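You operate a simulated robot arm through the tools that you are given. There is no shell and no other tool.

Carry out the task below with a simulated robot arm. There is one attempt and no reset: what you move stays moved.

Task
Zero the wheel tester on the steel wheel and put the wheel back.
Fine: turn the zero knob till the running tester reads 0.0 mm; then switch off and move the slide back before the wheel comes out.

It is judged by the outcome, as a careful person would: the job done as asked, and still so three seconds after it is handed in. It fails if anything else is knocked over, pushed out of place, dropped, spilled or broken.

Robot
A 7-joint arm with a two-finger gripper, fixed in place. Base frame: the origin is at the foot of the arm, x ahead of it, y to its left, z up; the work surface is at about z = 0. Units: mm, degrees, N and s.
With the tool pointing down near the work surface it reaches from about 160 to 380 mm from the base axis. Its first joint turns from -72.0 to 72.0 degrees. Payload 0.6 kg.
Tool frame: the origin (TCP) lies between the finger pads and is the grasp point; the fingertips stand 22 mm ahead of it; z points along the fingers, y is the line along which they close. The gripper opens to 92 mm; its body begins 65 mm behind the TCP.
Orientation is told as [roll, pitch, yaw] about the base's x, y, z axes, in that order, counted from this pose: with the fingers straight down and closing along the base's y, the tool's x points along the base's -x, its y along +y and its z along -z.

Tools
- The arm moves only by the tool apply_moves. Its argument "moves" is a list of rows, each an object (a shift or turn left out is 0, a gripper value left out holds the last) with "linear": the shift along the base's x, y, z in mm, a list of three; "rot": the turn, a rotation vector about the base's x, y, z in degrees, a list of three. In form: [{"linear": [dx, dy, dz], "rot": [rx, ry, rz]}, ...]. A call has 1 to 20 rows; each row shifts and turns the commanded pose from where the row before left it. "hand" is the gripper command, from -1 (shut) to 1 (fully open), values between in proportion, set as the call begins (left out, the last holds). Each row takes 0.2 s and may step no farther than 50 mm and 8.6 degrees from the row before; otherwise, or with a gripper value out of range, the whole call is refused. Where a pose cannot be reached the arm comes as near as it can. A force on the tool above 70 N (or 10 N above the force at the start of the call, whichever is more), or a blocked arm, ends the call early, and 0.2 s more pass. The fingers move at their own pace (about 59.9 mm/s each) and stop on an object; they squeeze with about 26 N. The grip force told is the motor's: it shows also when the fingers shut on nothing. Time passes only in rows, and 0.2 s behind the last, so rows that do not move let the fingers close. It gives the time, the measured TCP pose, the force on the tool (base axes), the opening and the grip force at its end, in the units of the frame above (readings bear some noise), with the torque about the TCP (base axes, N m) and any sound that the robot's microphone picked up.
- Cameras (640 x 400 px; columns grow to the right, rows downward): "scene" is fixed at [65.8, -275.8, 418]; the picture's right is [0.70, -0.71, 0.00], its down [-0.32, -0.32, -0.89] and it looks along [0.64, 0.62, -0.45] (base axes); focal length 279 px, centre (320, 200). "wrist" rides on the gripper at [71, 19, -102] in the tool frame; the picture's right is [-0.26, 0.96, 0.00], its down [-0.75, -0.20, -0.63] and it looks along [-0.60, -0.16, 0.78] (tool axes); focal length 280 px, centre (320, 200). There is no depth. A picture from a camera that has moved, and an enlarged one, comes with that camera's place and axes in the base frame and with its lens.
- grab_frame(camera): a new picture of that camera. The clock stands still meanwhile.
- enlarge(camera, box): a new picture of the part [left, top, right, bottom] of that camera's present view, enlarged. The clock stands still meanwhile.
- sign_off(): hands the job in; it is judged then, once.

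Nothing tells you positions but the pictures and the camera data. Unless the task says otherwise, let go and move clear before handing in.

The tools are called by a JSON object that holds its "method" and its "body". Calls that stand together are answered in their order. apply_moves: Moves the arm, as the interface text tells. Its arguments: {"type":"object","properties":{"moves":{"type":"array","items":{"type":"object","properties":{"linear":{"type":"array","items":{"type":"number"}},"rot":{"type":"array","items":{"type":"number"}}}}},"hand":{"type":"number"}},"required":["moves"]} The other tools are called the same way: grab_frame (camera) takes a picture; enlarge (camera, box) takes an enlarged picture of a part of a camera's view; sign_off () hands the job in.

At the start:

```text
time_s: 0.0
ee_pos: [233.3, 40.9, 292.2]
tcp_rot: [0.0, 0.0, -0.1]
wrist_force: [0.1, 0.0, -0.4]
moment: [-0.01, -0.02, 0.02]
width: 92.1
grip_force: 0.1
```

scene: 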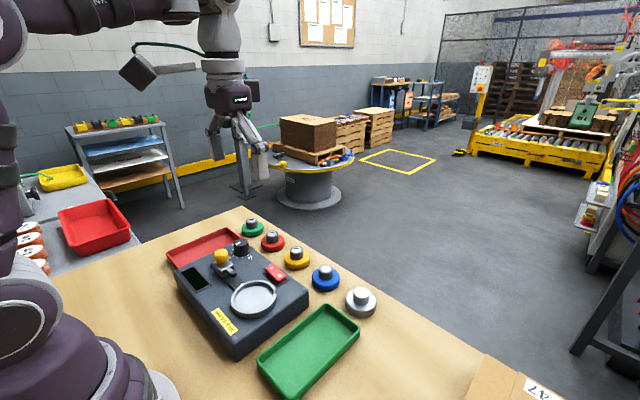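
wrist: 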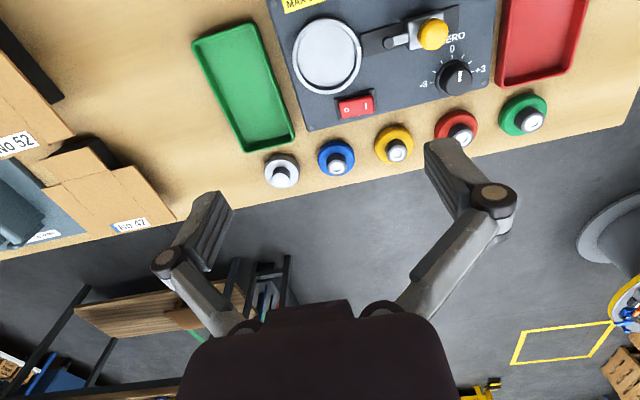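

I see a dark tester box with a round plate, a slide with a yellow knob, a red rocker switch, a zero knob and a display, plus five wheels (green, red, yellow, blue, steel) in a row behind it. I'll take closer views before moving.

{"method": "enlarge", "body": {"camera": "scene", "box": [160, 200, 400, 350]}}

{"method": "enlarge", "body": {"camera": "wrist", "box": [240, 0, 560, 200]}}

```text
2.67 times, centred on (280, 275) of scene
camera zoom: at [65.8, -275.8, 418.0], right [0.7, -0.71, 0.0], down [-0.32, -0.32, -0.89], along [0.64, 0.62, -0.45], focal length 745 px, centre (427, 0)
```

zoom: 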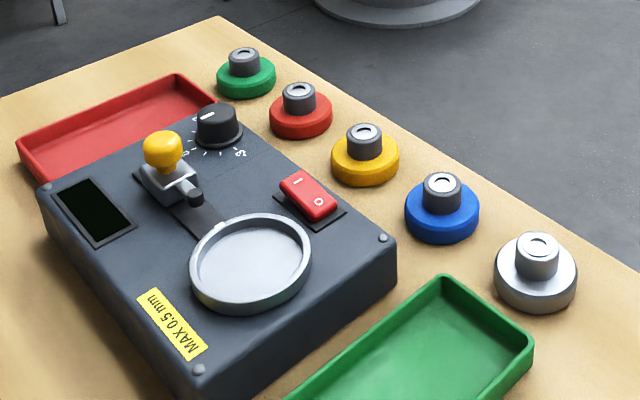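

```text
2.00 times, centred on (400, 100) of wrist
camera zoom: at [163.5, 59.8, 394.2], right [0.26, 0.96, 0.0], down [0.75, -0.2, 0.63], along [0.6, -0.16, -0.78], focal length 561 px, centre (160, 400)
```

zoom: 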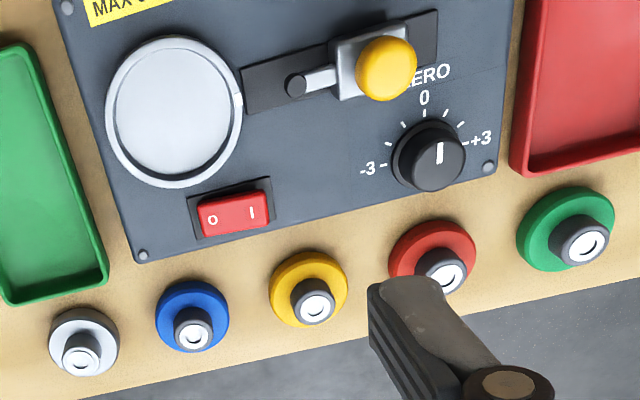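

The layout is clear in rough terms: the steel wheel is at about (385, -65) and the cup at about (233, 48). I'll look closer at the wheel and the controls.

{"method": "enlarge", "body": {"camera": "scene", "box": [300, 260, 420, 335]}}

{"method": "enlarge", "body": {"camera": "scene", "box": [190, 230, 310, 305]}}

{"method": "enlarge", "body": {"camera": "wrist", "box": [240, 120, 400, 220]}}

{"method": "enlarge", "body": {"camera": "wrist", "box": [340, 0, 500, 100]}}

```text
5.33 times, centred on (360, 298) of scene
camera zoom: at [65.8, -275.8, 418.0], right [0.7, -0.71, 0.0], down [-0.32, -0.32, -0.89], along [0.64, 0.62, -0.45], focal length 1490 px, centre (107, -320)
```

zoom: 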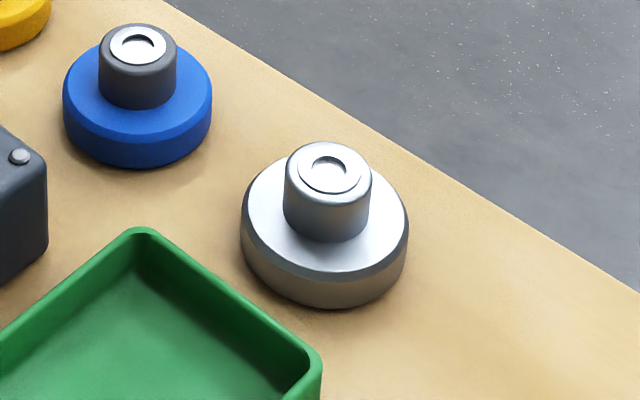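

```text
5.33 times, centred on (250, 268) of scene
camera zoom: at [65.8, -275.8, 418.0], right [0.7, -0.71, 0.0], down [-0.32, -0.32, -0.89], along [0.64, 0.62, -0.45], focal length 1490 px, centre (693, -160)
```

zoom: 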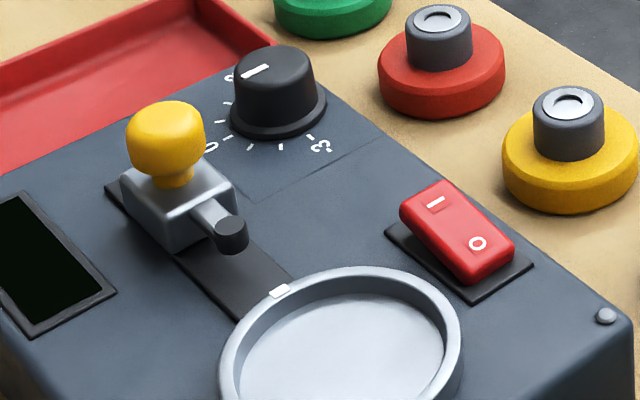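

```text
4.00 times, centred on (320, 170) of wrist
camera zoom: at [163.5, 59.8, 394.2], right [0.26, 0.96, 0.0], down [0.75, -0.2, 0.63], along [0.6, -0.16, -0.78], focal length 1122 px, centre (320, 320)
```

zoom: 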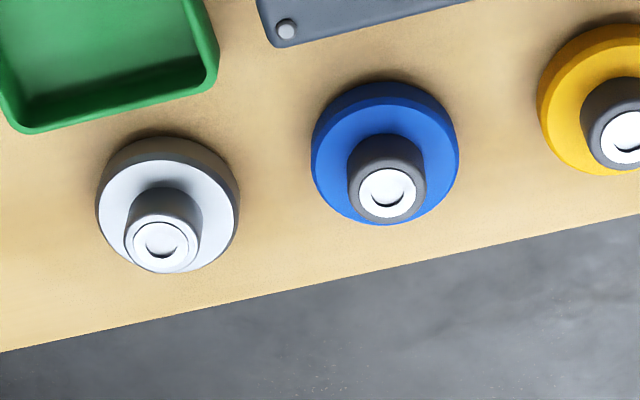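

```text
4.00 times, centred on (420, 50) of wrist
camera zoom: at [163.5, 59.8, 394.2], right [0.26, 0.96, 0.0], down [0.75, -0.2, 0.63], along [0.6, -0.16, -0.78], focal length 1122 px, centre (-80, 800)
```

zoom: 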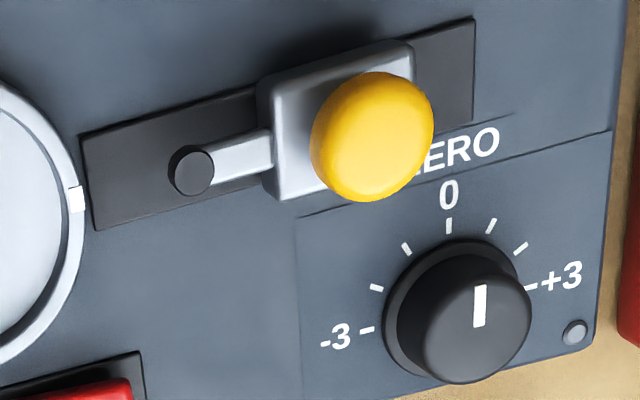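

The wheel is a disc about 57 mm across with a stem about 29 mm wide. It stands around (388, -66), near the arm's reach limit. I'll move toward it at a safe height to look from closer.

{"method": "apply_moves", "body": {"moves": [{"linear": [20, -20, -10]}, {"linear": [20, -20, -15]}, {"linear": [20, -20, -15]}, {"linear": [20, -20, -15]}, {"linear": [20, -20, -15]}, {"linear": [10, -6, -10]}, {"linear": [0, 0, 0]}]}}

```text
time_s: 1.6
ee_pos: [345.2, -65.2, 211.7]
tcp_rot: [0.1, 0.0, 0.0]
wrist_force: [-0.1, -0.6, -0.2]
moment: [-0.03, -0.03, 0.02]
width: 92.0
grip_force: 0.0
```

{"method": "grab_frame", "body": {"camera": "wrist"}}

{"method": "enlarge", "body": {"camera": "wrist", "box": [240, 120, 400, 220]}}

```text
taken
camera wrist: at [273.4, -45.9, 313.7], right [0.26, 0.96, 0.0], down [0.75, -0.2, 0.63], along [0.6, -0.16, -0.78], focal length 280 px, centre (320, 200)
```

wrist: 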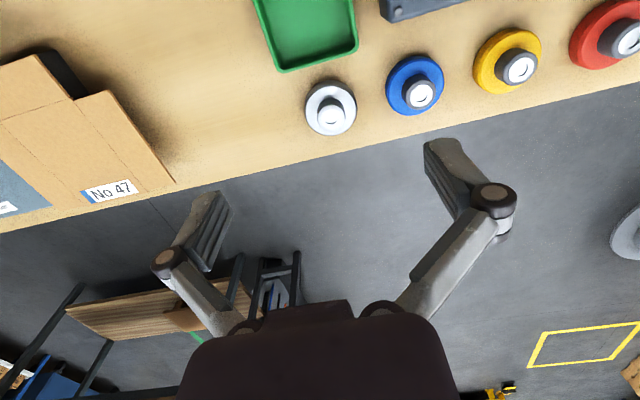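

```text
4.00 times, centred on (320, 170) of wrist
camera zoom: at [273.4, -45.9, 313.7], right [0.26, 0.96, 0.0], down [0.75, -0.2, 0.63], along [0.6, -0.16, -0.78], focal length 1122 px, centre (320, 320)
```

zoom: 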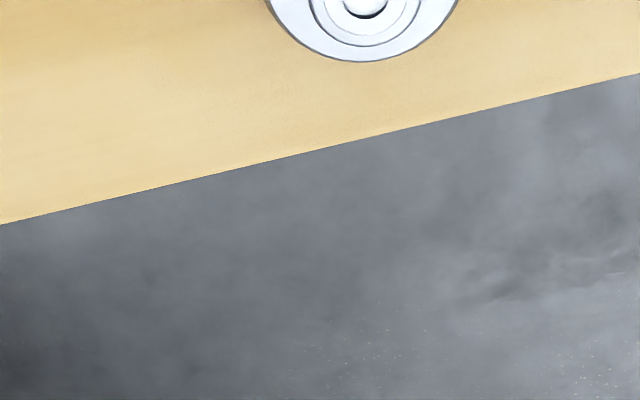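

{"method": "enlarge", "body": {"camera": "wrist", "box": [250, 50, 410, 150]}}

{"method": "enlarge", "body": {"camera": "scene", "box": [290, 200, 450, 300]}}

```text
4.00 times, centred on (330, 100) of wrist
camera zoom: at [273.4, -45.9, 313.7], right [0.26, 0.96, 0.0], down [0.75, -0.2, 0.63], along [0.6, -0.16, -0.78], focal length 1122 px, centre (280, 600)
```

zoom: 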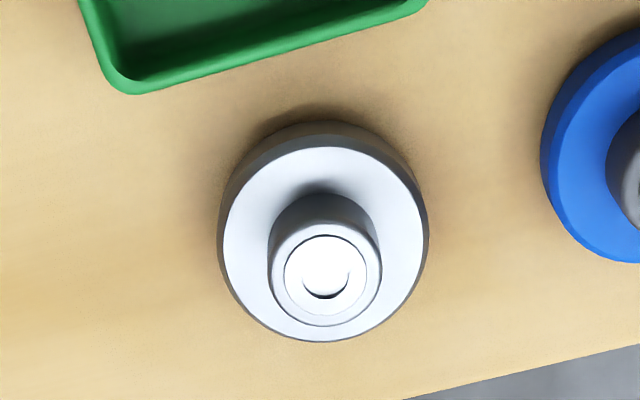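

```text
4.00 times, centred on (370, 250) of scene
camera zoom: at [65.8, -275.8, 418.0], right [0.7, -0.71, 0.0], down [-0.32, -0.32, -0.89], along [0.64, 0.62, -0.45], focal length 1117 px, centre (120, 0)
```

zoom: 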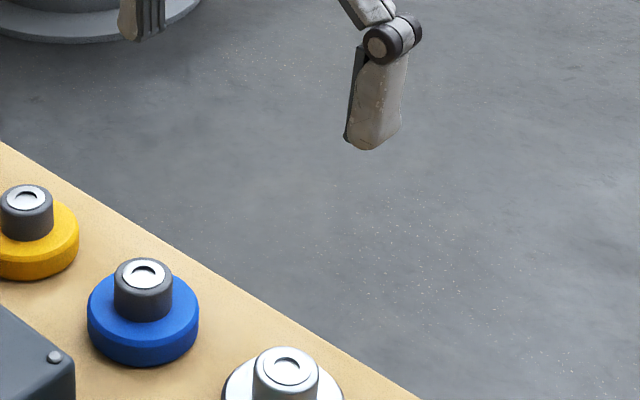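

The wheel's stem axis comes out at about (386, -64), with the stem top near z = 41 and the disc top near z = 20. I'll go above it at z ≈ 120 to check the reach.

{"method": "apply_moves", "body": {"moves": [{"linear": [20, 0, -25]}, {"linear": [21, 1, -25]}, {"linear": [0, 0, -20]}, {"linear": [0, 0, -20]}, {"linear": [0, 0, 0]}], "hand": 0.5}}

{"method": "grab_frame", "body": {"camera": "wrist"}}

{"method": "grab_frame", "body": {"camera": "scene"}}

```text
time_s: 2.8
ee_pos: [363.4, -62.4, 126.2]
tcp_rot: [0.0, 0.0, 0.1]
wrist_force: [-0.1, 0.3, 0.0]
moment: [-0.01, -0.02, -0.03]
width: 68.7
grip_force: 0.0
out of reach, approached as far as the arm can: row 1, 2
```

```text
taken
camera wrist: at [291.8, -42.8, 227.8], right [0.26, 0.97, 0.0], down [0.75, -0.2, 0.63], along [0.6, -0.16, -0.78], focal length 280 px, centre (320, 200)
```

wrist: 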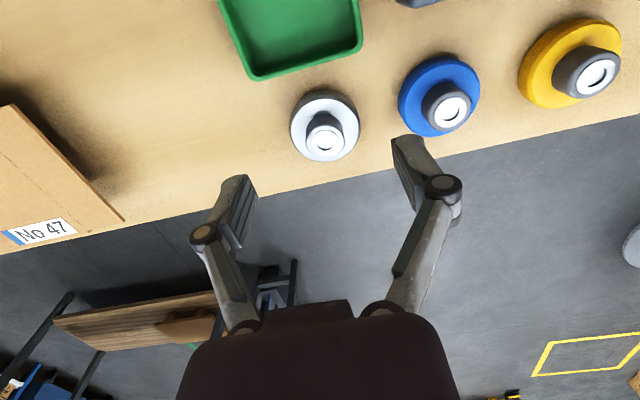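

```text
taken
```

scene: 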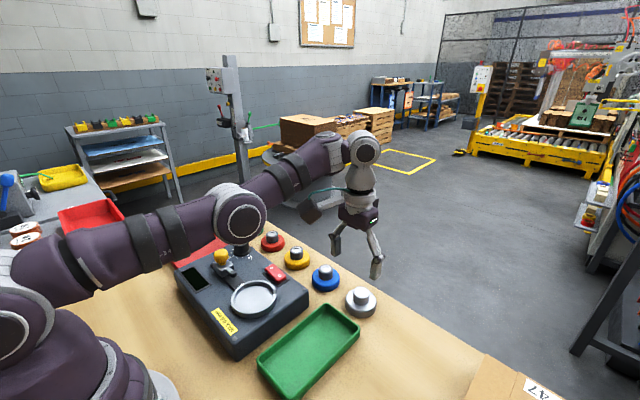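

Vertical reach ends at about x = 363 at this height, so I'll tilt the tool 12° outward about its closing axis. That keeps the pads parallel to the stem. Then I'll move over the stem and look again.

{"method": "apply_moves", "body": {"moves": [{"rot": [0, -6, 0]}, {"rot": [0, -6, 0]}, {"linear": [11, -1, 0]}, {"linear": [11, -1, -10]}, {"linear": [0, 0, 0]}]}}

{"method": "grab_frame", "body": {"camera": "wrist"}}

```text
time_s: 4.0
ee_pos: [390.4, -66.3, 117.8]
tcp_rot: [0.1, -12.0, 0.0]
wrist_force: [0.4, 0.2, 0.3]
moment: [0.0, -0.01, 0.01]
width: 69.0
grip_force: 0.0
out of reach, approached as far as the arm can: row 2
```

```text
taken
camera wrist: at [300.3, -46.5, 202.4], right [0.26, 0.96, 0.06], down [0.61, -0.2, 0.77], along [0.75, -0.16, -0.64], focal length 280 px, centre (320, 200)
```

wrist: 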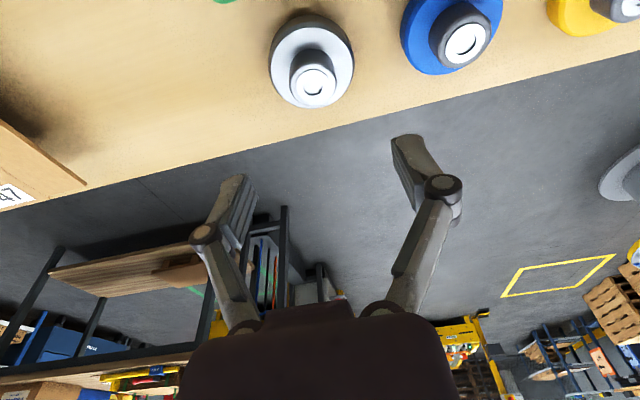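

{"method": "enlarge", "body": {"camera": "wrist", "box": [240, 0, 400, 100]}}

{"method": "enlarge", "body": {"camera": "scene", "box": [300, 220, 420, 320]}}

```text
4.00 times, centred on (320, 50) of wrist
camera zoom: at [300.3, -46.5, 202.4], right [0.26, 0.96, 0.06], down [0.61, -0.2, 0.77], along [0.75, -0.16, -0.64], focal length 1122 px, centre (320, 800)
```

zoom: 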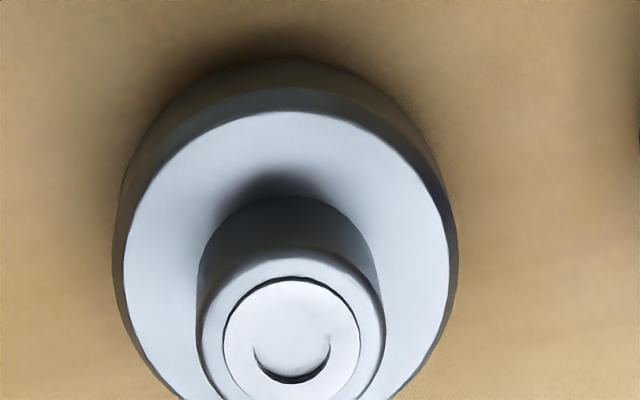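

```text
4.00 times, centred on (360, 270) of scene
camera zoom: at [65.8, -275.8, 418.0], right [0.7, -0.71, 0.0], down [-0.32, -0.32, -0.89], along [0.64, 0.62, -0.45], focal length 1117 px, centre (160, -80)
```

zoom: 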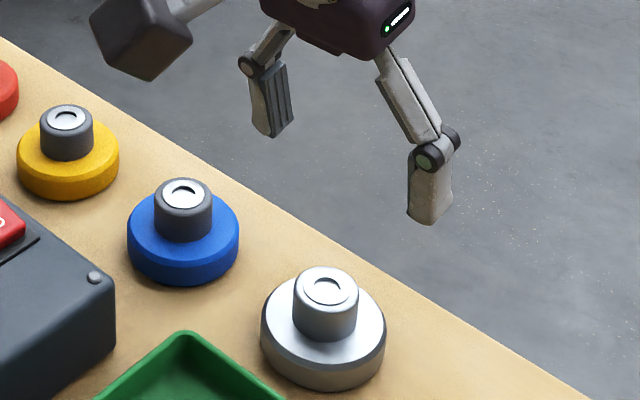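

I now put the stem axis at about (385.5, -64). I'll descend with the pads around the stem, stopping above the disc, and check with the scene camera.

{"method": "apply_moves", "body": {"moves": [{"linear": [-4, 1, 0]}, {"linear": [-4, 0.5, -20]}, {"linear": [0, 0, -20]}, {"linear": [0, 0, -15]}, {"linear": [0, 0, -12]}, {"linear": [0, 0, 0]}]}}

{"method": "enlarge", "body": {"camera": "scene", "box": [300, 240, 420, 320]}}

{"method": "grab_frame", "body": {"camera": "wrist"}}

```text
time_s: 5.4
ee_pos: [382.9, -63.9, 49.9]
tcp_rot: [0.0, -12.0, 0.0]
wrist_force: [0.1, 0.2, 0.4]
moment: [-0.01, 0.0, 0.0]
width: 69.2
grip_force: 0.1
```

```text
5.00 times, centred on (360, 280) of scene
camera zoom: at [65.8, -275.8, 418.0], right [0.7, -0.71, 0.0], down [-0.32, -0.32, -0.89], along [0.64, 0.62, -0.45], focal length 1396 px, centre (120, -200)
```

zoom: 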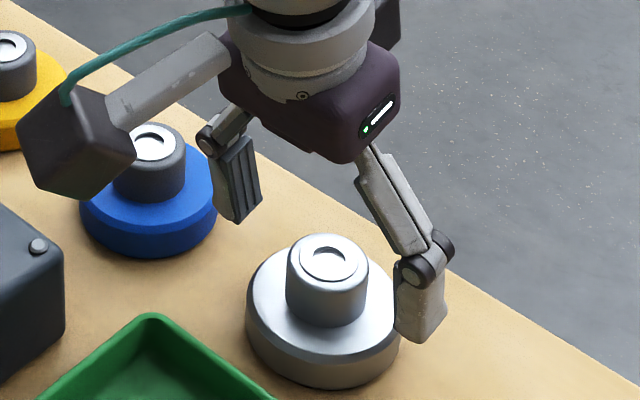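

```text
taken
camera wrist: at [292.7, -45.2, 134.9], right [0.26, 0.96, 0.05], down [0.61, -0.2, 0.77], along [0.75, -0.16, -0.64], focal length 280 px, centre (320, 200)
```

wrist: 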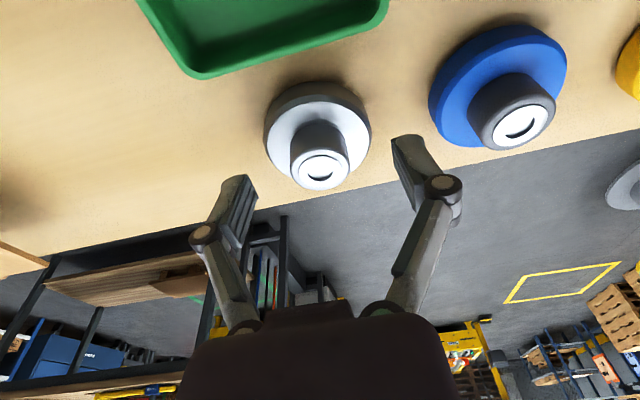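

The fingers straddle the stem evenly. I'll go down 3 mm more and close on it.

{"method": "apply_moves", "body": {"moves": [{"linear": [0, 0, -3]}, {"linear": [0, 0, 0]}]}}

{"method": "apply_moves", "body": {"moves": [{"linear": [0, 0, 0]}, {"linear": [0, 0, 0]}, {"linear": [0, 0, 0]}, {"linear": [0, 0, 0]}], "hand": -1}}

{"method": "enlarge", "body": {"camera": "scene", "box": [300, 240, 420, 320]}}

{"method": "grab_frame", "body": {"camera": "wrist"}}

```text
time_s: 6.0
ee_pos: [384.6, -64.2, 47.9]
tcp_rot: [0.0, -12.0, 0.0]
wrist_force: [0.5, 0.0, 0.1]
moment: [-0.03, 0.01, -0.02]
width: 68.9
grip_force: 0.0
```

```text
time_s: 7.0
ee_pos: [383.1, -65.1, 47.4]
tcp_rot: [-0.1, -12.1, 0.0]
wrist_force: [-1.7, -0.8, 6.5]
moment: [0.0, 0.03, -0.03]
width: 29.5
grip_force: 25.9
```

```text
5.00 times, centred on (360, 280) of scene
camera zoom: at [65.8, -275.8, 418.0], right [0.7, -0.71, 0.0], down [-0.32, -0.32, -0.89], along [0.64, 0.62, -0.45], focal length 1396 px, centre (120, -200)
```

zoom: 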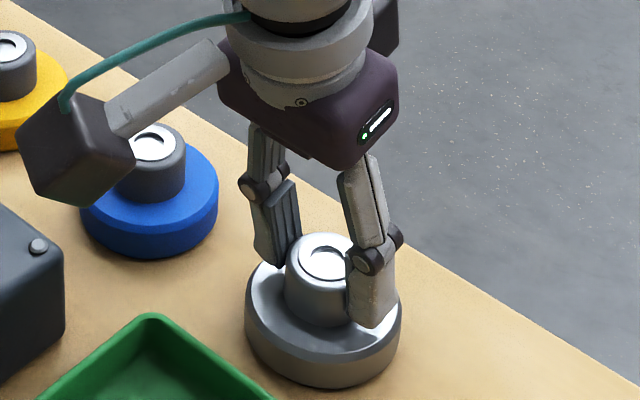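

```text
taken
camera wrist: at [292.7, -44.9, 132.2], right [0.26, 0.96, 0.06], down [0.61, -0.2, 0.77], along [0.75, -0.16, -0.64], focal length 280 px, centre (320, 200)
```

wrist: 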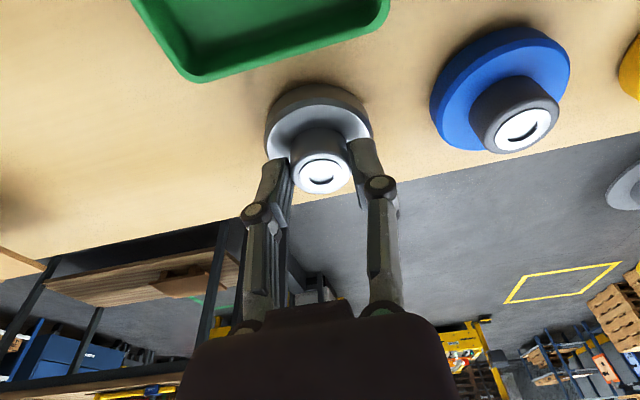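

The stem is gripped at 29.5 mm, and the TCP at grasp is about (383.3, -64, 47.2). I'll lift straight up and check that the wheel comes along level.

{"method": "apply_moves", "body": {"moves": [{"linear": [0, 0, 3]}, {"linear": [0, 0, 5]}, {"linear": [0, 0, 12]}, {"linear": [0, 0, 15]}, {"linear": [0, 0, 15]}, {"linear": [0, 0, 0]}]}}

{"method": "enlarge", "body": {"camera": "scene", "box": [300, 200, 420, 320]}}

{"method": "grab_frame", "body": {"camera": "wrist"}}

```text
time_s: 8.4
ee_pos: [383.5, -64.3, 98.1]
tcp_rot: [0.0, -12.0, 0.0]
wrist_force: [-0.3, 0.1, -2.4]
moment: [-0.01, 0.02, 0.0]
width: 29.3
grip_force: 26.1
```

```text
3.33 times, centred on (360, 260) of scene
camera zoom: at [65.8, -275.8, 418.0], right [0.7, -0.71, 0.0], down [-0.32, -0.32, -0.89], along [0.64, 0.62, -0.45], focal length 931 px, centre (187, 0)
```

zoom: 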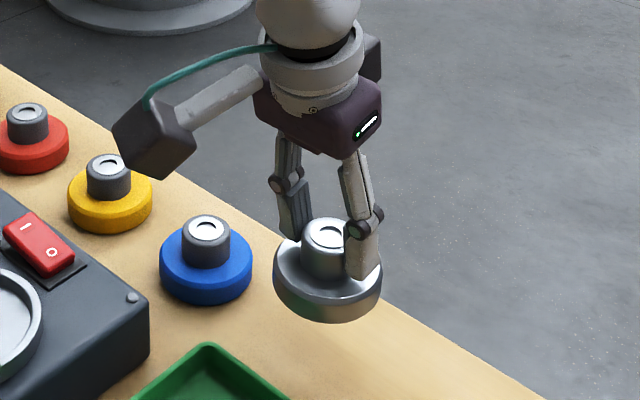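

```text
taken
camera wrist: at [292.2, -44.8, 182.7], right [0.26, 0.96, 0.06], down [0.61, -0.21, 0.77], along [0.75, -0.16, -0.64], focal length 280 px, centre (320, 200)
```

wrist: 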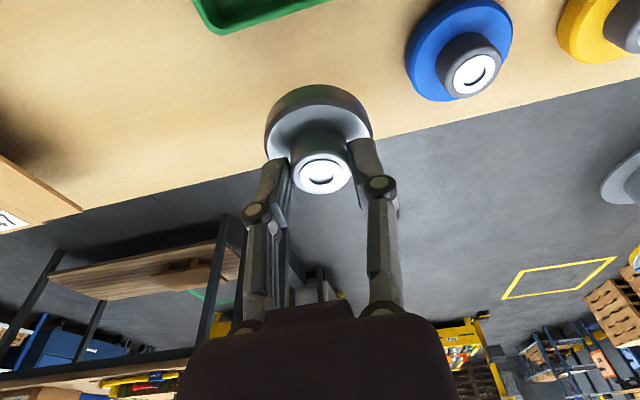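

The wheel came up level. I'll now carry it back over the green tray at height, then toward the cup, and look down at the cup before lowering.

{"method": "apply_moves", "body": {"moves": [{"linear": [0, 0, 12]}, {"linear": [-20, 0, 15]}, {"linear": [-25, 0, 15]}, {"linear": [-30, 0, 15]}, {"linear": [-30, 0, 10]}, {"linear": [-30, 10, 5]}, {"linear": [-17, 20, 0]}, {"linear": [0, 0, 0]}]}}

{"method": "grab_frame", "body": {"camera": "wrist"}}

{"method": "grab_frame", "body": {"camera": "scene"}}

```text
time_s: 10.2
ee_pos: [363.6, -65.0, 152.7]
tcp_rot: [0.0, -11.9, 0.1]
wrist_force: [0.2, -0.1, -3.7]
moment: [-0.02, 0.01, 0.0]
width: 29.2
grip_force: 26.4
out of reach, approached as far as the arm can: row 2, 3, 4, 5, 6, 7
```

```text
taken
camera wrist: at [273.4, -46.2, 238.5], right [0.26, 0.96, 0.05], down [0.61, -0.21, 0.77], along [0.75, -0.16, -0.64], focal length 280 px, centre (320, 200)
```

wrist: 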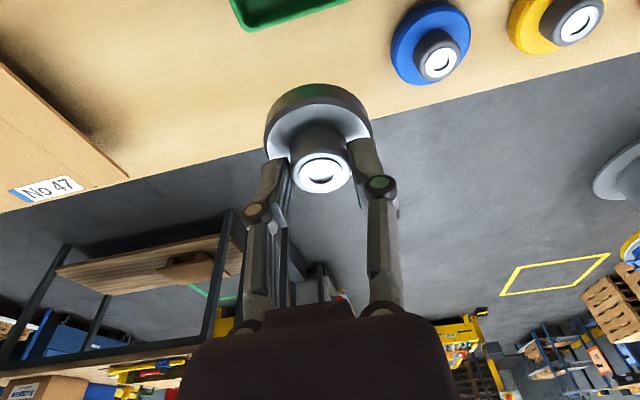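

```text
taken
```

scene: 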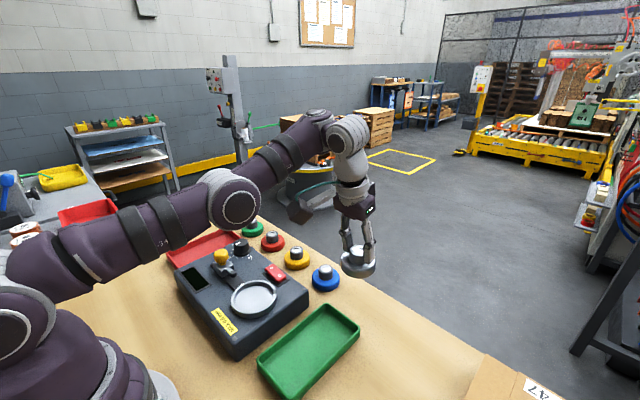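

The arm stalled at the edge of its reach at about (364, -65, 153). I'll try retracting in small steps.

{"method": "apply_moves", "body": {"moves": [{"linear": [-10, 0, 0]}, {"linear": [-10, 0, 0]}, {"linear": [0, 0, 0]}]}}

```text
time_s: 11.0
ee_pos: [364.0, -65.4, 152.8]
tcp_rot: [0.2, -11.9, 0.2]
wrist_force: [-0.6, -0.8, -2.5]
moment: [0.02, 0.01, 0.03]
width: 29.3
grip_force: 26.3
out of reach, approached as far as the arm can: row 1, 2
```

{"method": "apply_moves", "body": {"moves": [{"linear": [0, 0, -10]}, {"linear": [0, 0, -10]}, {"linear": [0, 0, 0]}]}}

```text
time_s: 11.8
ee_pos: [368.3, -67.7, 132.4]
tcp_rot: [0.0, -11.9, 0.1]
wrist_force: [-0.1, -0.8, -3.8]
moment: [0.0, -0.01, 0.01]
width: 29.2
grip_force: 25.9
out of reach, approached as far as the arm can: row 2
```

Retracting fails even though the target should be within reach, so I suspect the elbow is in an awkward configuration. I'll look at the arm.

{"method": "grab_frame", "body": {"camera": "scene"}}

{"method": "enlarge", "body": {"camera": "scene", "box": [0, 90, 400, 340]}}

```text
taken
```

scene: 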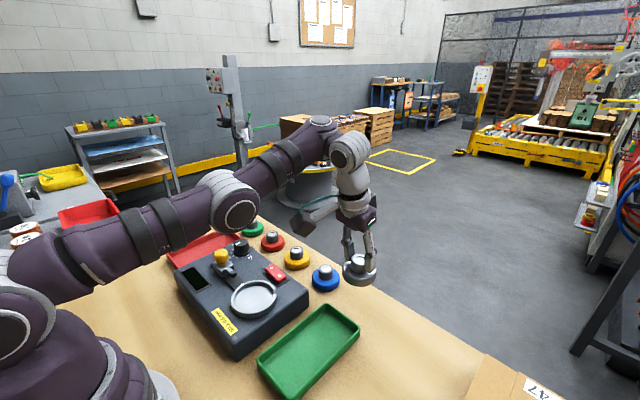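

```text
1.60 times, centred on (200, 215) of scene
camera zoom: at [65.8, -275.8, 418.0], right [0.7, -0.71, 0.0], down [-0.32, -0.32, -0.89], along [0.64, 0.62, -0.45], focal length 447 px, centre (512, 176)
```

zoom: 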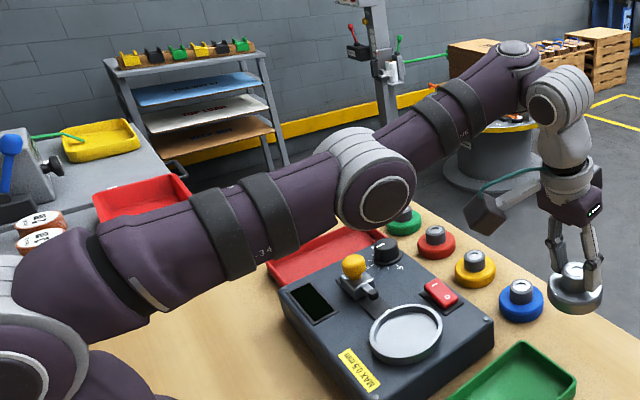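

The forearm bends upward relative to the upper arm. So the elbow went past straight into an "elbow-down" pose, which blocks retraction. I'll straighten the tool to vertical, extend to full reach, and see whether the elbow comes back the right way.

{"method": "apply_moves", "body": {"moves": [{"rot": [0, 4, 0]}, {"rot": [0, 4, 0]}, {"rot": [0, 4, 0]}, {"linear": [0, 0, 0]}]}}

{"method": "grab_frame", "body": {"camera": "scene"}}

```text
time_s: 12.8
ee_pos: [371.1, -64.9, 133.7]
tcp_rot: [1.0, -2.7, -0.2]
wrist_force: [-0.9, 0.0, -2.5]
moment: [-0.01, 0.0, -0.02]
width: 29.1
grip_force: 26.0
out of reach, approached as far as the arm can: row 3
```

```text
taken
```

scene: 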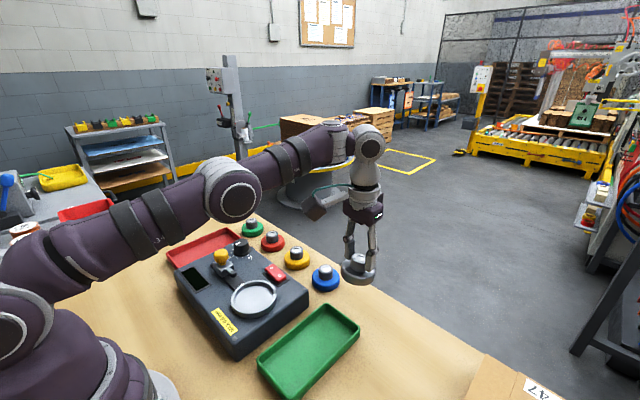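

The arm is now almost straight. I'll try retracting from here.

{"method": "apply_moves", "body": {"moves": [{"linear": [-8, 0, -3]}, {"linear": [-10, 0, -3]}, {"linear": [-10, 0, 0]}, {"linear": [0, 0, 0]}]}}

{"method": "grab_frame", "body": {"camera": "scene"}}

```text
time_s: 13.8
ee_pos: [343.3, -66.8, 127.8]
tcp_rot: [0.0, 0.0, 0.0]
wrist_force: [0.3, 0.5, -2.7]
moment: [-0.02, -0.07, 0.05]
width: 29.0
grip_force: 26.0
```

```text
taken
```

scene: 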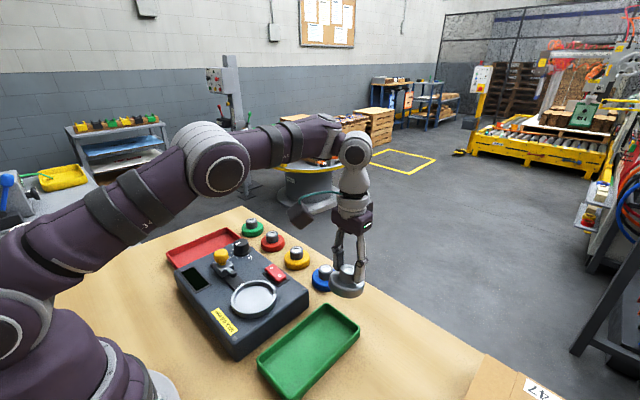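

The elbow is back up and retraction works. I'll restore the 12° tilt so the wheel hangs level, then carry it toward the cup at a safe height.

{"method": "apply_moves", "body": {"moves": [{"linear": [-15, 0, 10], "rot": [0, -4, 0]}, {"linear": [-20, 0, 10], "rot": [0, -4, 0]}, {"linear": [-20, 0, 10], "rot": [0, -4, 0]}, {"linear": [-25, 0, 5]}, {"linear": [-25, 0, 0]}, {"linear": [0, 0, 0]}]}}

{"method": "grab_frame", "body": {"camera": "wrist"}}

{"method": "grab_frame", "body": {"camera": "scene"}}

```text
time_s: 15.2
ee_pos: [237.7, -65.5, 163.7]
tcp_rot: [0.0, -12.0, -0.1]
wrist_force: [-0.5, 0.0, -2.5]
moment: [0.0, 0.02, -0.02]
width: 29.3
grip_force: 26.1
```

```text
taken
camera wrist: at [147.9, -45.8, 248.1], right [0.26, 0.96, 0.06], down [0.61, -0.21, 0.77], along [0.75, -0.16, -0.64], focal length 280 px, centre (320, 200)
```

wrist: 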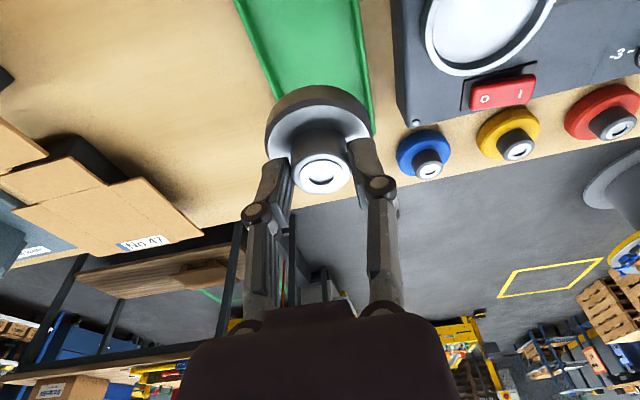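

```text
taken
```

scene: 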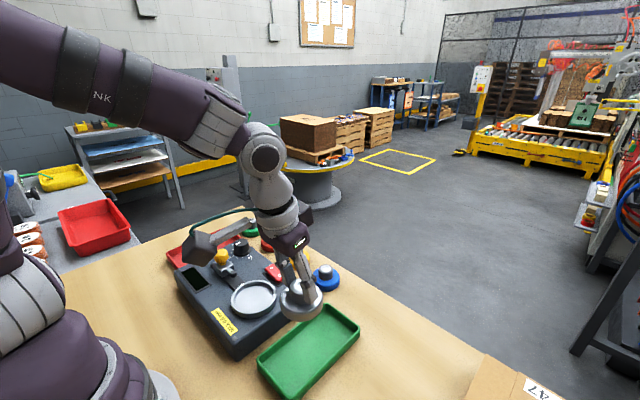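

The tilt holds here and the wheel hangs level. I'll move closer to the cup to measure it.

{"method": "apply_moves", "body": {"moves": [{"linear": [-3, 25, 0]}, {"linear": [-2, 25, -5]}, {"linear": [0, 0, 0]}]}}

{"method": "grab_frame", "body": {"camera": "wrist"}}

{"method": "enlarge", "body": {"camera": "scene", "box": [190, 240, 350, 360]}}

```text
time_s: 16.0
ee_pos: [233.6, -15.9, 157.8]
tcp_rot: [0.0, -11.9, 0.0]
wrist_force: [0.7, -0.6, -2.4]
moment: [0.01, 0.02, 0.03]
width: 29.4
grip_force: 25.9
```

```text
taken
camera wrist: at [142.7, 3.8, 243.2], right [0.26, 0.96, 0.06], down [0.61, -0.21, 0.77], along [0.75, -0.16, -0.64], focal length 280 px, centre (320, 200)
```

wrist: 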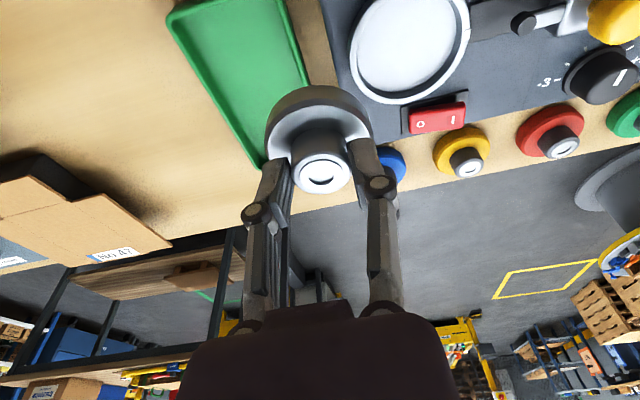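

```text
3.33 times, centred on (270, 300) of scene
camera zoom: at [65.8, -275.8, 418.0], right [0.7, -0.71, 0.0], down [-0.32, -0.32, -0.89], along [0.64, 0.62, -0.45], focal length 931 px, centre (487, -133)
```

zoom: 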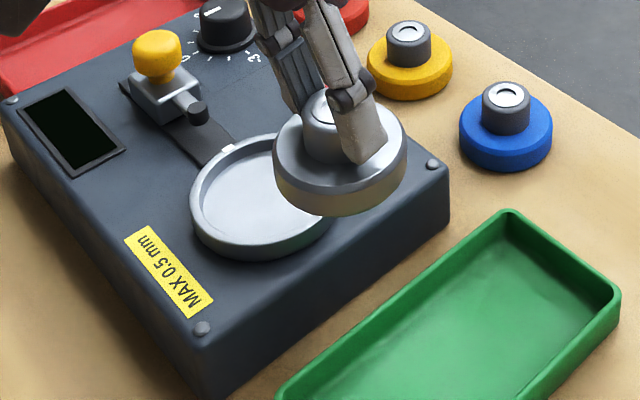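

{"method": "enlarge", "body": {"camera": "wrist", "box": [320, 0, 512, 120]}}

{"method": "enlarge", "body": {"camera": "wrist", "box": [240, 70, 400, 210]}}

```text
3.33 times, centred on (416, 60) of wrist
camera zoom: at [142.7, 3.8, 243.2], right [0.26, 0.96, 0.06], down [0.61, -0.21, 0.77], along [0.75, -0.16, -0.64], focal length 935 px, centre (0, 667)
```

zoom: 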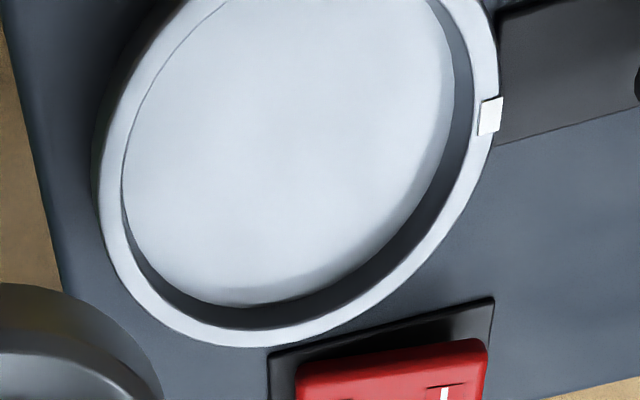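

```text
2.86 times, centred on (320, 140) of wrist
camera zoom: at [142.7, 3.8, 243.2], right [0.26, 0.96, 0.06], down [0.61, -0.21, 0.77], along [0.75, -0.16, -0.64], focal length 801 px, centre (320, 371)
```

zoom: 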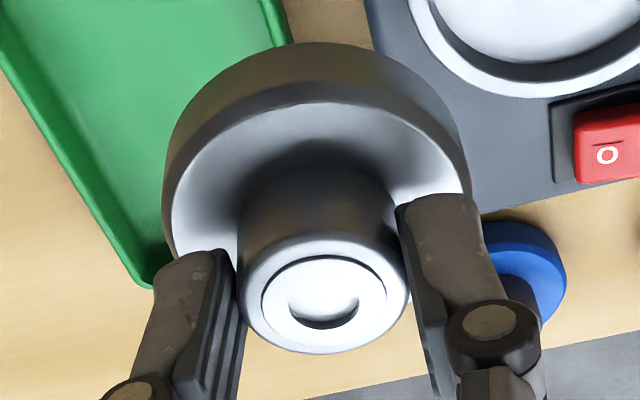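

I put the cup centre at about (232, 48), with the rim top near z ≈ 60 and roughly 4 mm of clearance around the wheel. I'll hover the wheel above it and check alignment from both cameras.

{"method": "apply_moves", "body": {"moves": [{"linear": [-1, 21, 0]}, {"linear": [-1, 21, 0]}, {"linear": [-0.8, 21.2, 0]}, {"linear": [0, 0, -15]}, {"linear": [0, 0, -15]}, {"linear": [0, 0, 0]}]}}

{"method": "grab_frame", "body": {"camera": "wrist"}}

{"method": "enlarge", "body": {"camera": "scene", "box": [180, 220, 340, 320]}}

```text
time_s: 17.4
ee_pos: [230.3, 46.5, 126.7]
tcp_rot: [0.1, -12.0, 0.0]
wrist_force: [0.0, -1.0, -2.4]
moment: [0.01, 0.02, 0.0]
width: 29.4
grip_force: 26.1
```

```text
taken
camera wrist: at [139.9, 66.7, 212.7], right [0.26, 0.96, 0.05], down [0.61, -0.2, 0.77], along [0.75, -0.16, -0.64], focal length 280 px, centre (320, 200)
```

wrist: 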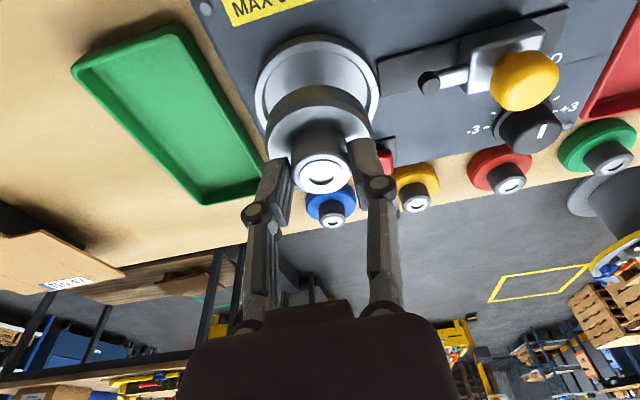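

```text
4.00 times, centred on (260, 270) of scene
camera zoom: at [65.8, -275.8, 418.0], right [0.7, -0.71, 0.0], down [-0.32, -0.32, -0.89], along [0.64, 0.62, -0.45], focal length 1117 px, centre (560, -80)
```

zoom: 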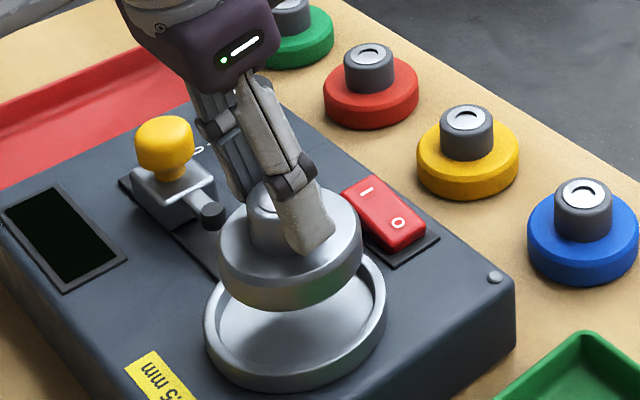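

{"method": "enlarge", "body": {"camera": "wrist", "box": [230, 20, 410, 200]}}

{"method": "enlarge", "body": {"camera": "scene", "box": [220, 260, 290, 320]}}

```text
2.22 times, centred on (320, 110) of wrist
camera zoom: at [139.9, 66.7, 212.7], right [0.26, 0.96, 0.05], down [0.61, -0.2, 0.77], along [0.75, -0.16, -0.64], focal length 623 px, centre (320, 400)
```

zoom: 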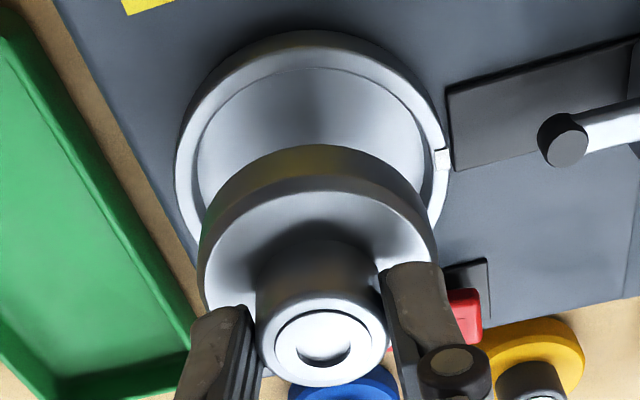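

```text
6.67 times, centred on (255, 290) of scene
camera zoom: at [65.8, -275.8, 418.0], right [0.7, -0.71, 0.0], down [-0.32, -0.32, -0.89], along [0.64, 0.62, -0.45], focal length 1862 px, centre (753, -400)
```

zoom: 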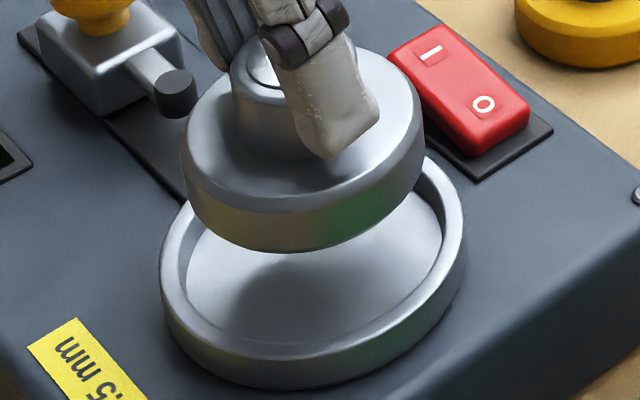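

The wheel and cup look aligned within about 1–2 mm. I'll lower to just above the rim and check again.

{"method": "apply_moves", "body": {"moves": [{"linear": [0, 0, -7]}, {"linear": [0, 0, -7]}, {"linear": [0, 0, 0]}]}}

{"method": "enlarge", "body": {"camera": "scene", "box": [220, 260, 290, 320]}}

{"method": "enlarge", "body": {"camera": "wrist", "box": [230, 20, 410, 200]}}

```text
time_s: 18.2
ee_pos: [231.5, 48.3, 114.1]
tcp_rot: [-0.1, -12.0, -0.1]
wrist_force: [-0.1, 0.1, -2.3]
moment: [0.03, 0.01, -0.02]
width: 29.3
grip_force: 25.8
```

```text
6.67 times, centred on (255, 290) of scene
camera zoom: at [65.8, -275.8, 418.0], right [0.7, -0.71, 0.0], down [-0.32, -0.32, -0.89], along [0.64, 0.62, -0.45], focal length 1862 px, centre (753, -400)
```

zoom: 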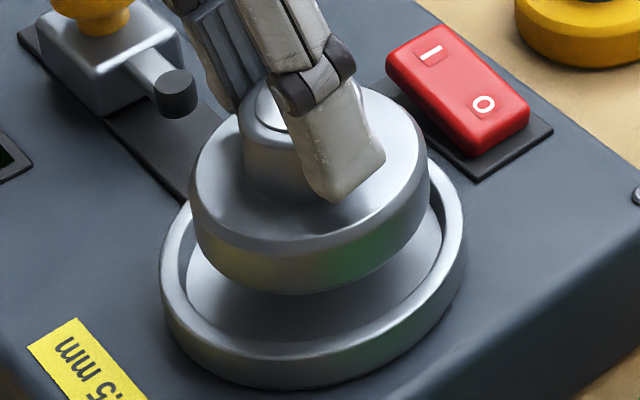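

```text
2.22 times, centred on (320, 110) of wrist
camera zoom: at [140.1, 66.6, 199.2], right [0.26, 0.96, 0.06], down [0.61, -0.2, 0.77], along [0.75, -0.16, -0.64], focal length 623 px, centre (320, 400)
```

zoom: 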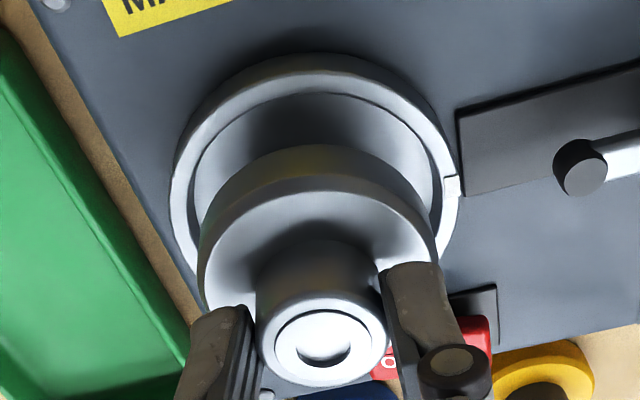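

{"method": "enlarge", "body": {"camera": "scene", "box": [235, 290, 275, 315]}}

{"method": "enlarge", "body": {"camera": "wrist", "box": [240, 20, 400, 120]}}

```text
16.00 times, centred on (255, 302) of scene
camera zoom: at [65.8, -275.8, 418.0], right [0.7, -0.71, 0.0], down [-0.32, -0.32, -0.89], along [0.64, 0.62, -0.45], focal length 4468 px, centre (1360, -1440)
```

zoom: 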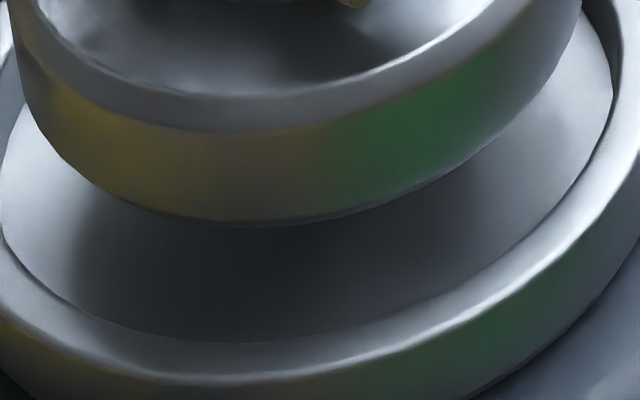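

```text
4.00 times, centred on (320, 70) of wrist
camera zoom: at [140.1, 66.6, 199.2], right [0.26, 0.96, 0.06], down [0.61, -0.2, 0.77], along [0.75, -0.16, -0.64], focal length 1122 px, centre (320, 720)
```

zoom: 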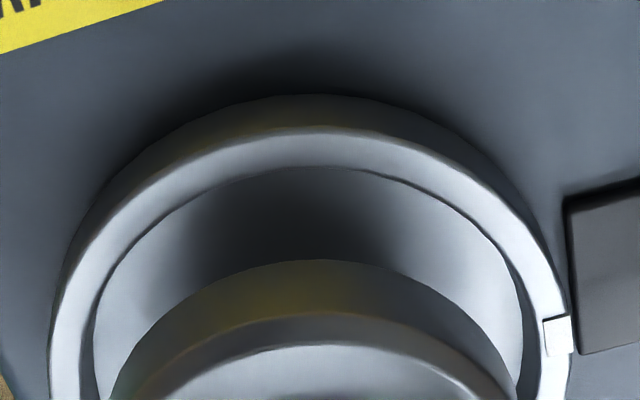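

Comparing edges in both views, the wheel sits about 2.5 mm too far in +x and is good in y. I'll shift it and lower until it is just inside the rim.

{"method": "apply_moves", "body": {"moves": [{"linear": [-2.5, 0, 0]}, {"linear": [0, 0, -2]}, {"linear": [0, 0, -2]}, {"linear": [0, 0, 0]}]}}

{"method": "enlarge", "body": {"camera": "scene", "box": [220, 260, 290, 320]}}

{"method": "enlarge", "body": {"camera": "wrist", "box": [230, 20, 410, 200]}}

```text
time_s: 19.2
ee_pos: [229.0, 47.5, 110.3]
tcp_rot: [0.1, -12.0, 0.0]
wrist_force: [0.4, -0.3, -2.0]
moment: [-0.02, 0.04, 0.01]
width: 29.2
grip_force: 26.5
```

```text
6.67 times, centred on (255, 290) of scene
camera zoom: at [65.8, -275.8, 418.0], right [0.7, -0.71, 0.0], down [-0.32, -0.32, -0.89], along [0.64, 0.62, -0.45], focal length 1862 px, centre (753, -400)
```

zoom: 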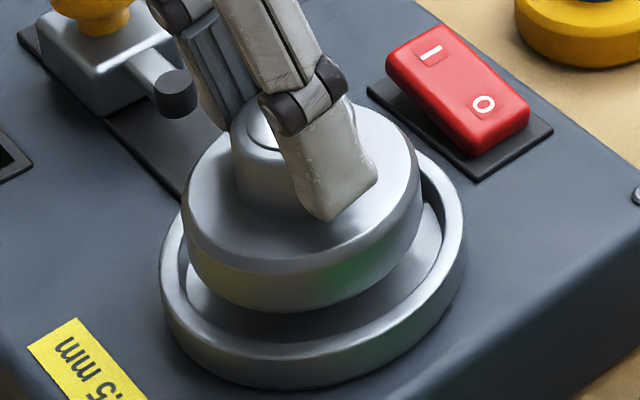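

```text
2.22 times, centred on (320, 110) of wrist
camera zoom: at [137.5, 66.7, 195.1], right [0.26, 0.96, 0.06], down [0.61, -0.21, 0.77], along [0.75, -0.16, -0.64], focal length 623 px, centre (320, 400)
```

zoom: 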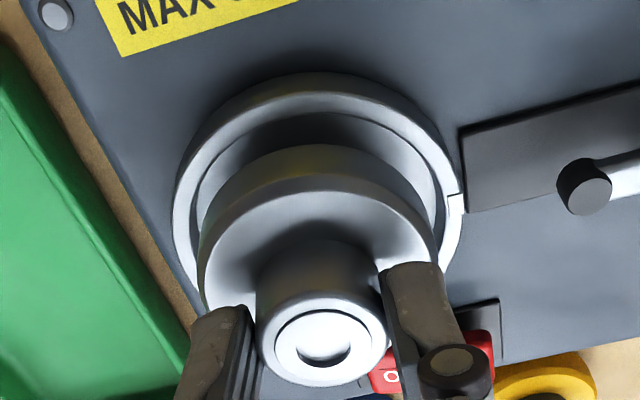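

Now the gaps look close to even; about 1 mm of correction remains. I'll apply it and lower into the cup in small steps, watching the force.

{"method": "apply_moves", "body": {"moves": [{"linear": [0.7, -0.7, 0]}, {"linear": [0, 0, -2]}, {"linear": [0, 0, -2]}, {"linear": [0, 0, 0]}]}}

{"method": "enlarge", "body": {"camera": "scene", "box": [220, 260, 290, 320]}}

{"method": "enlarge", "body": {"camera": "wrist", "box": [230, 20, 410, 200]}}

```text
time_s: 20.2
ee_pos: [229.2, 45.5, 105.4]
tcp_rot: [0.0, -12.1, 0.0]
wrist_force: [0.4, -0.2, -2.6]
moment: [0.0, 0.02, 0.0]
width: 29.4
grip_force: 25.4
```

```text
6.67 times, centred on (255, 290) of scene
camera zoom: at [65.8, -275.8, 418.0], right [0.7, -0.71, 0.0], down [-0.32, -0.32, -0.89], along [0.64, 0.62, -0.45], focal length 1862 px, centre (753, -400)
```

zoom: 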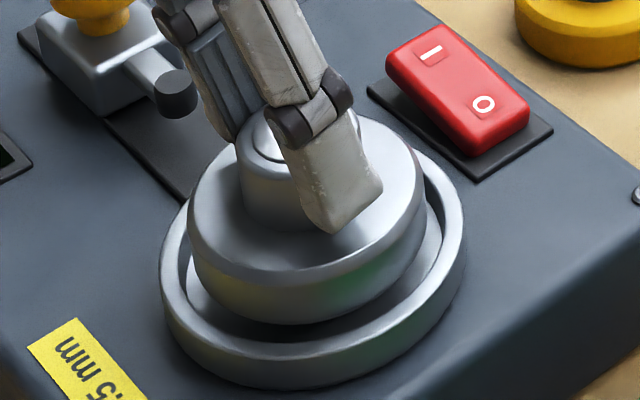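

```text
2.22 times, centred on (320, 110) of wrist
camera zoom: at [138.2, 66.2, 191.2], right [0.26, 0.96, 0.05], down [0.61, -0.21, 0.77], along [0.75, -0.16, -0.64], focal length 623 px, centre (320, 400)
```

zoom: 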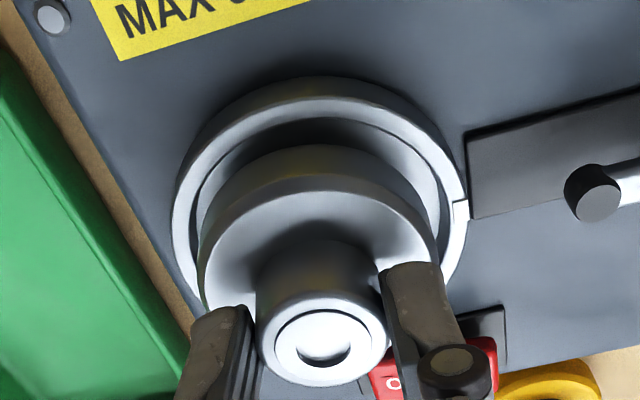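

Well aligned now. I'll keep lowering in 1 mm steps.

{"method": "apply_moves", "body": {"moves": [{"linear": [0, 0, -1]}, {"linear": [0, 0, -1]}, {"linear": [0, 0, 0]}]}}

{"method": "apply_moves", "body": {"moves": [{"linear": [0, 0, -1]}, {"linear": [0, 0, 0]}]}}

{"method": "enlarge", "body": {"camera": "scene", "box": [220, 260, 290, 320]}}

```text
time_s: 21.0
ee_pos: [228.6, 46.1, 103.4]
tcp_rot: [-0.1, -12.1, 0.0]
wrist_force: [1.0, 0.1, -2.7]
moment: [0.04, 0.01, 0.01]
width: 29.4
grip_force: 26.3
```

```text
time_s: 21.6
ee_pos: [228.3, 46.9, 103.0]
tcp_rot: [-0.1, -12.0, 0.0]
wrist_force: [-0.7, -0.3, -3.5]
moment: [0.01, 0.03, 0.0]
width: 29.5
grip_force: 26.0
```

```text
6.67 times, centred on (255, 290) of scene
camera zoom: at [65.8, -275.8, 418.0], right [0.7, -0.71, 0.0], down [-0.32, -0.32, -0.89], along [0.64, 0.62, -0.45], focal length 1862 px, centre (753, -400)
```

zoom: 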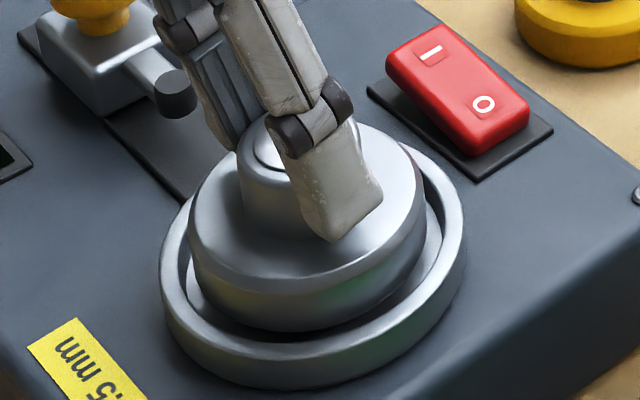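

{"method": "apply_moves", "body": {"moves": [{"linear": [0, 0, -1]}, {"linear": [0, 0, 0]}]}}

{"method": "apply_moves", "body": {"moves": [{"linear": [0, 0, -1]}, {"linear": [0, 0, 0]}]}}

```text
time_s: 22.2
ee_pos: [228.9, 47.2, 101.7]
tcp_rot: [0.0, -12.0, 0.0]
wrist_force: [0.2, 0.5, -2.9]
moment: [-0.01, -0.01, 0.01]
width: 29.5
grip_force: 25.4
```

```text
time_s: 22.8
ee_pos: [229.9, 46.6, 100.6]
tcp_rot: [0.0, -12.0, 0.0]
wrist_force: [-0.8, -0.3, -2.9]
moment: [0.01, 0.06, 0.0]
width: 29.2
grip_force: 26.0
```

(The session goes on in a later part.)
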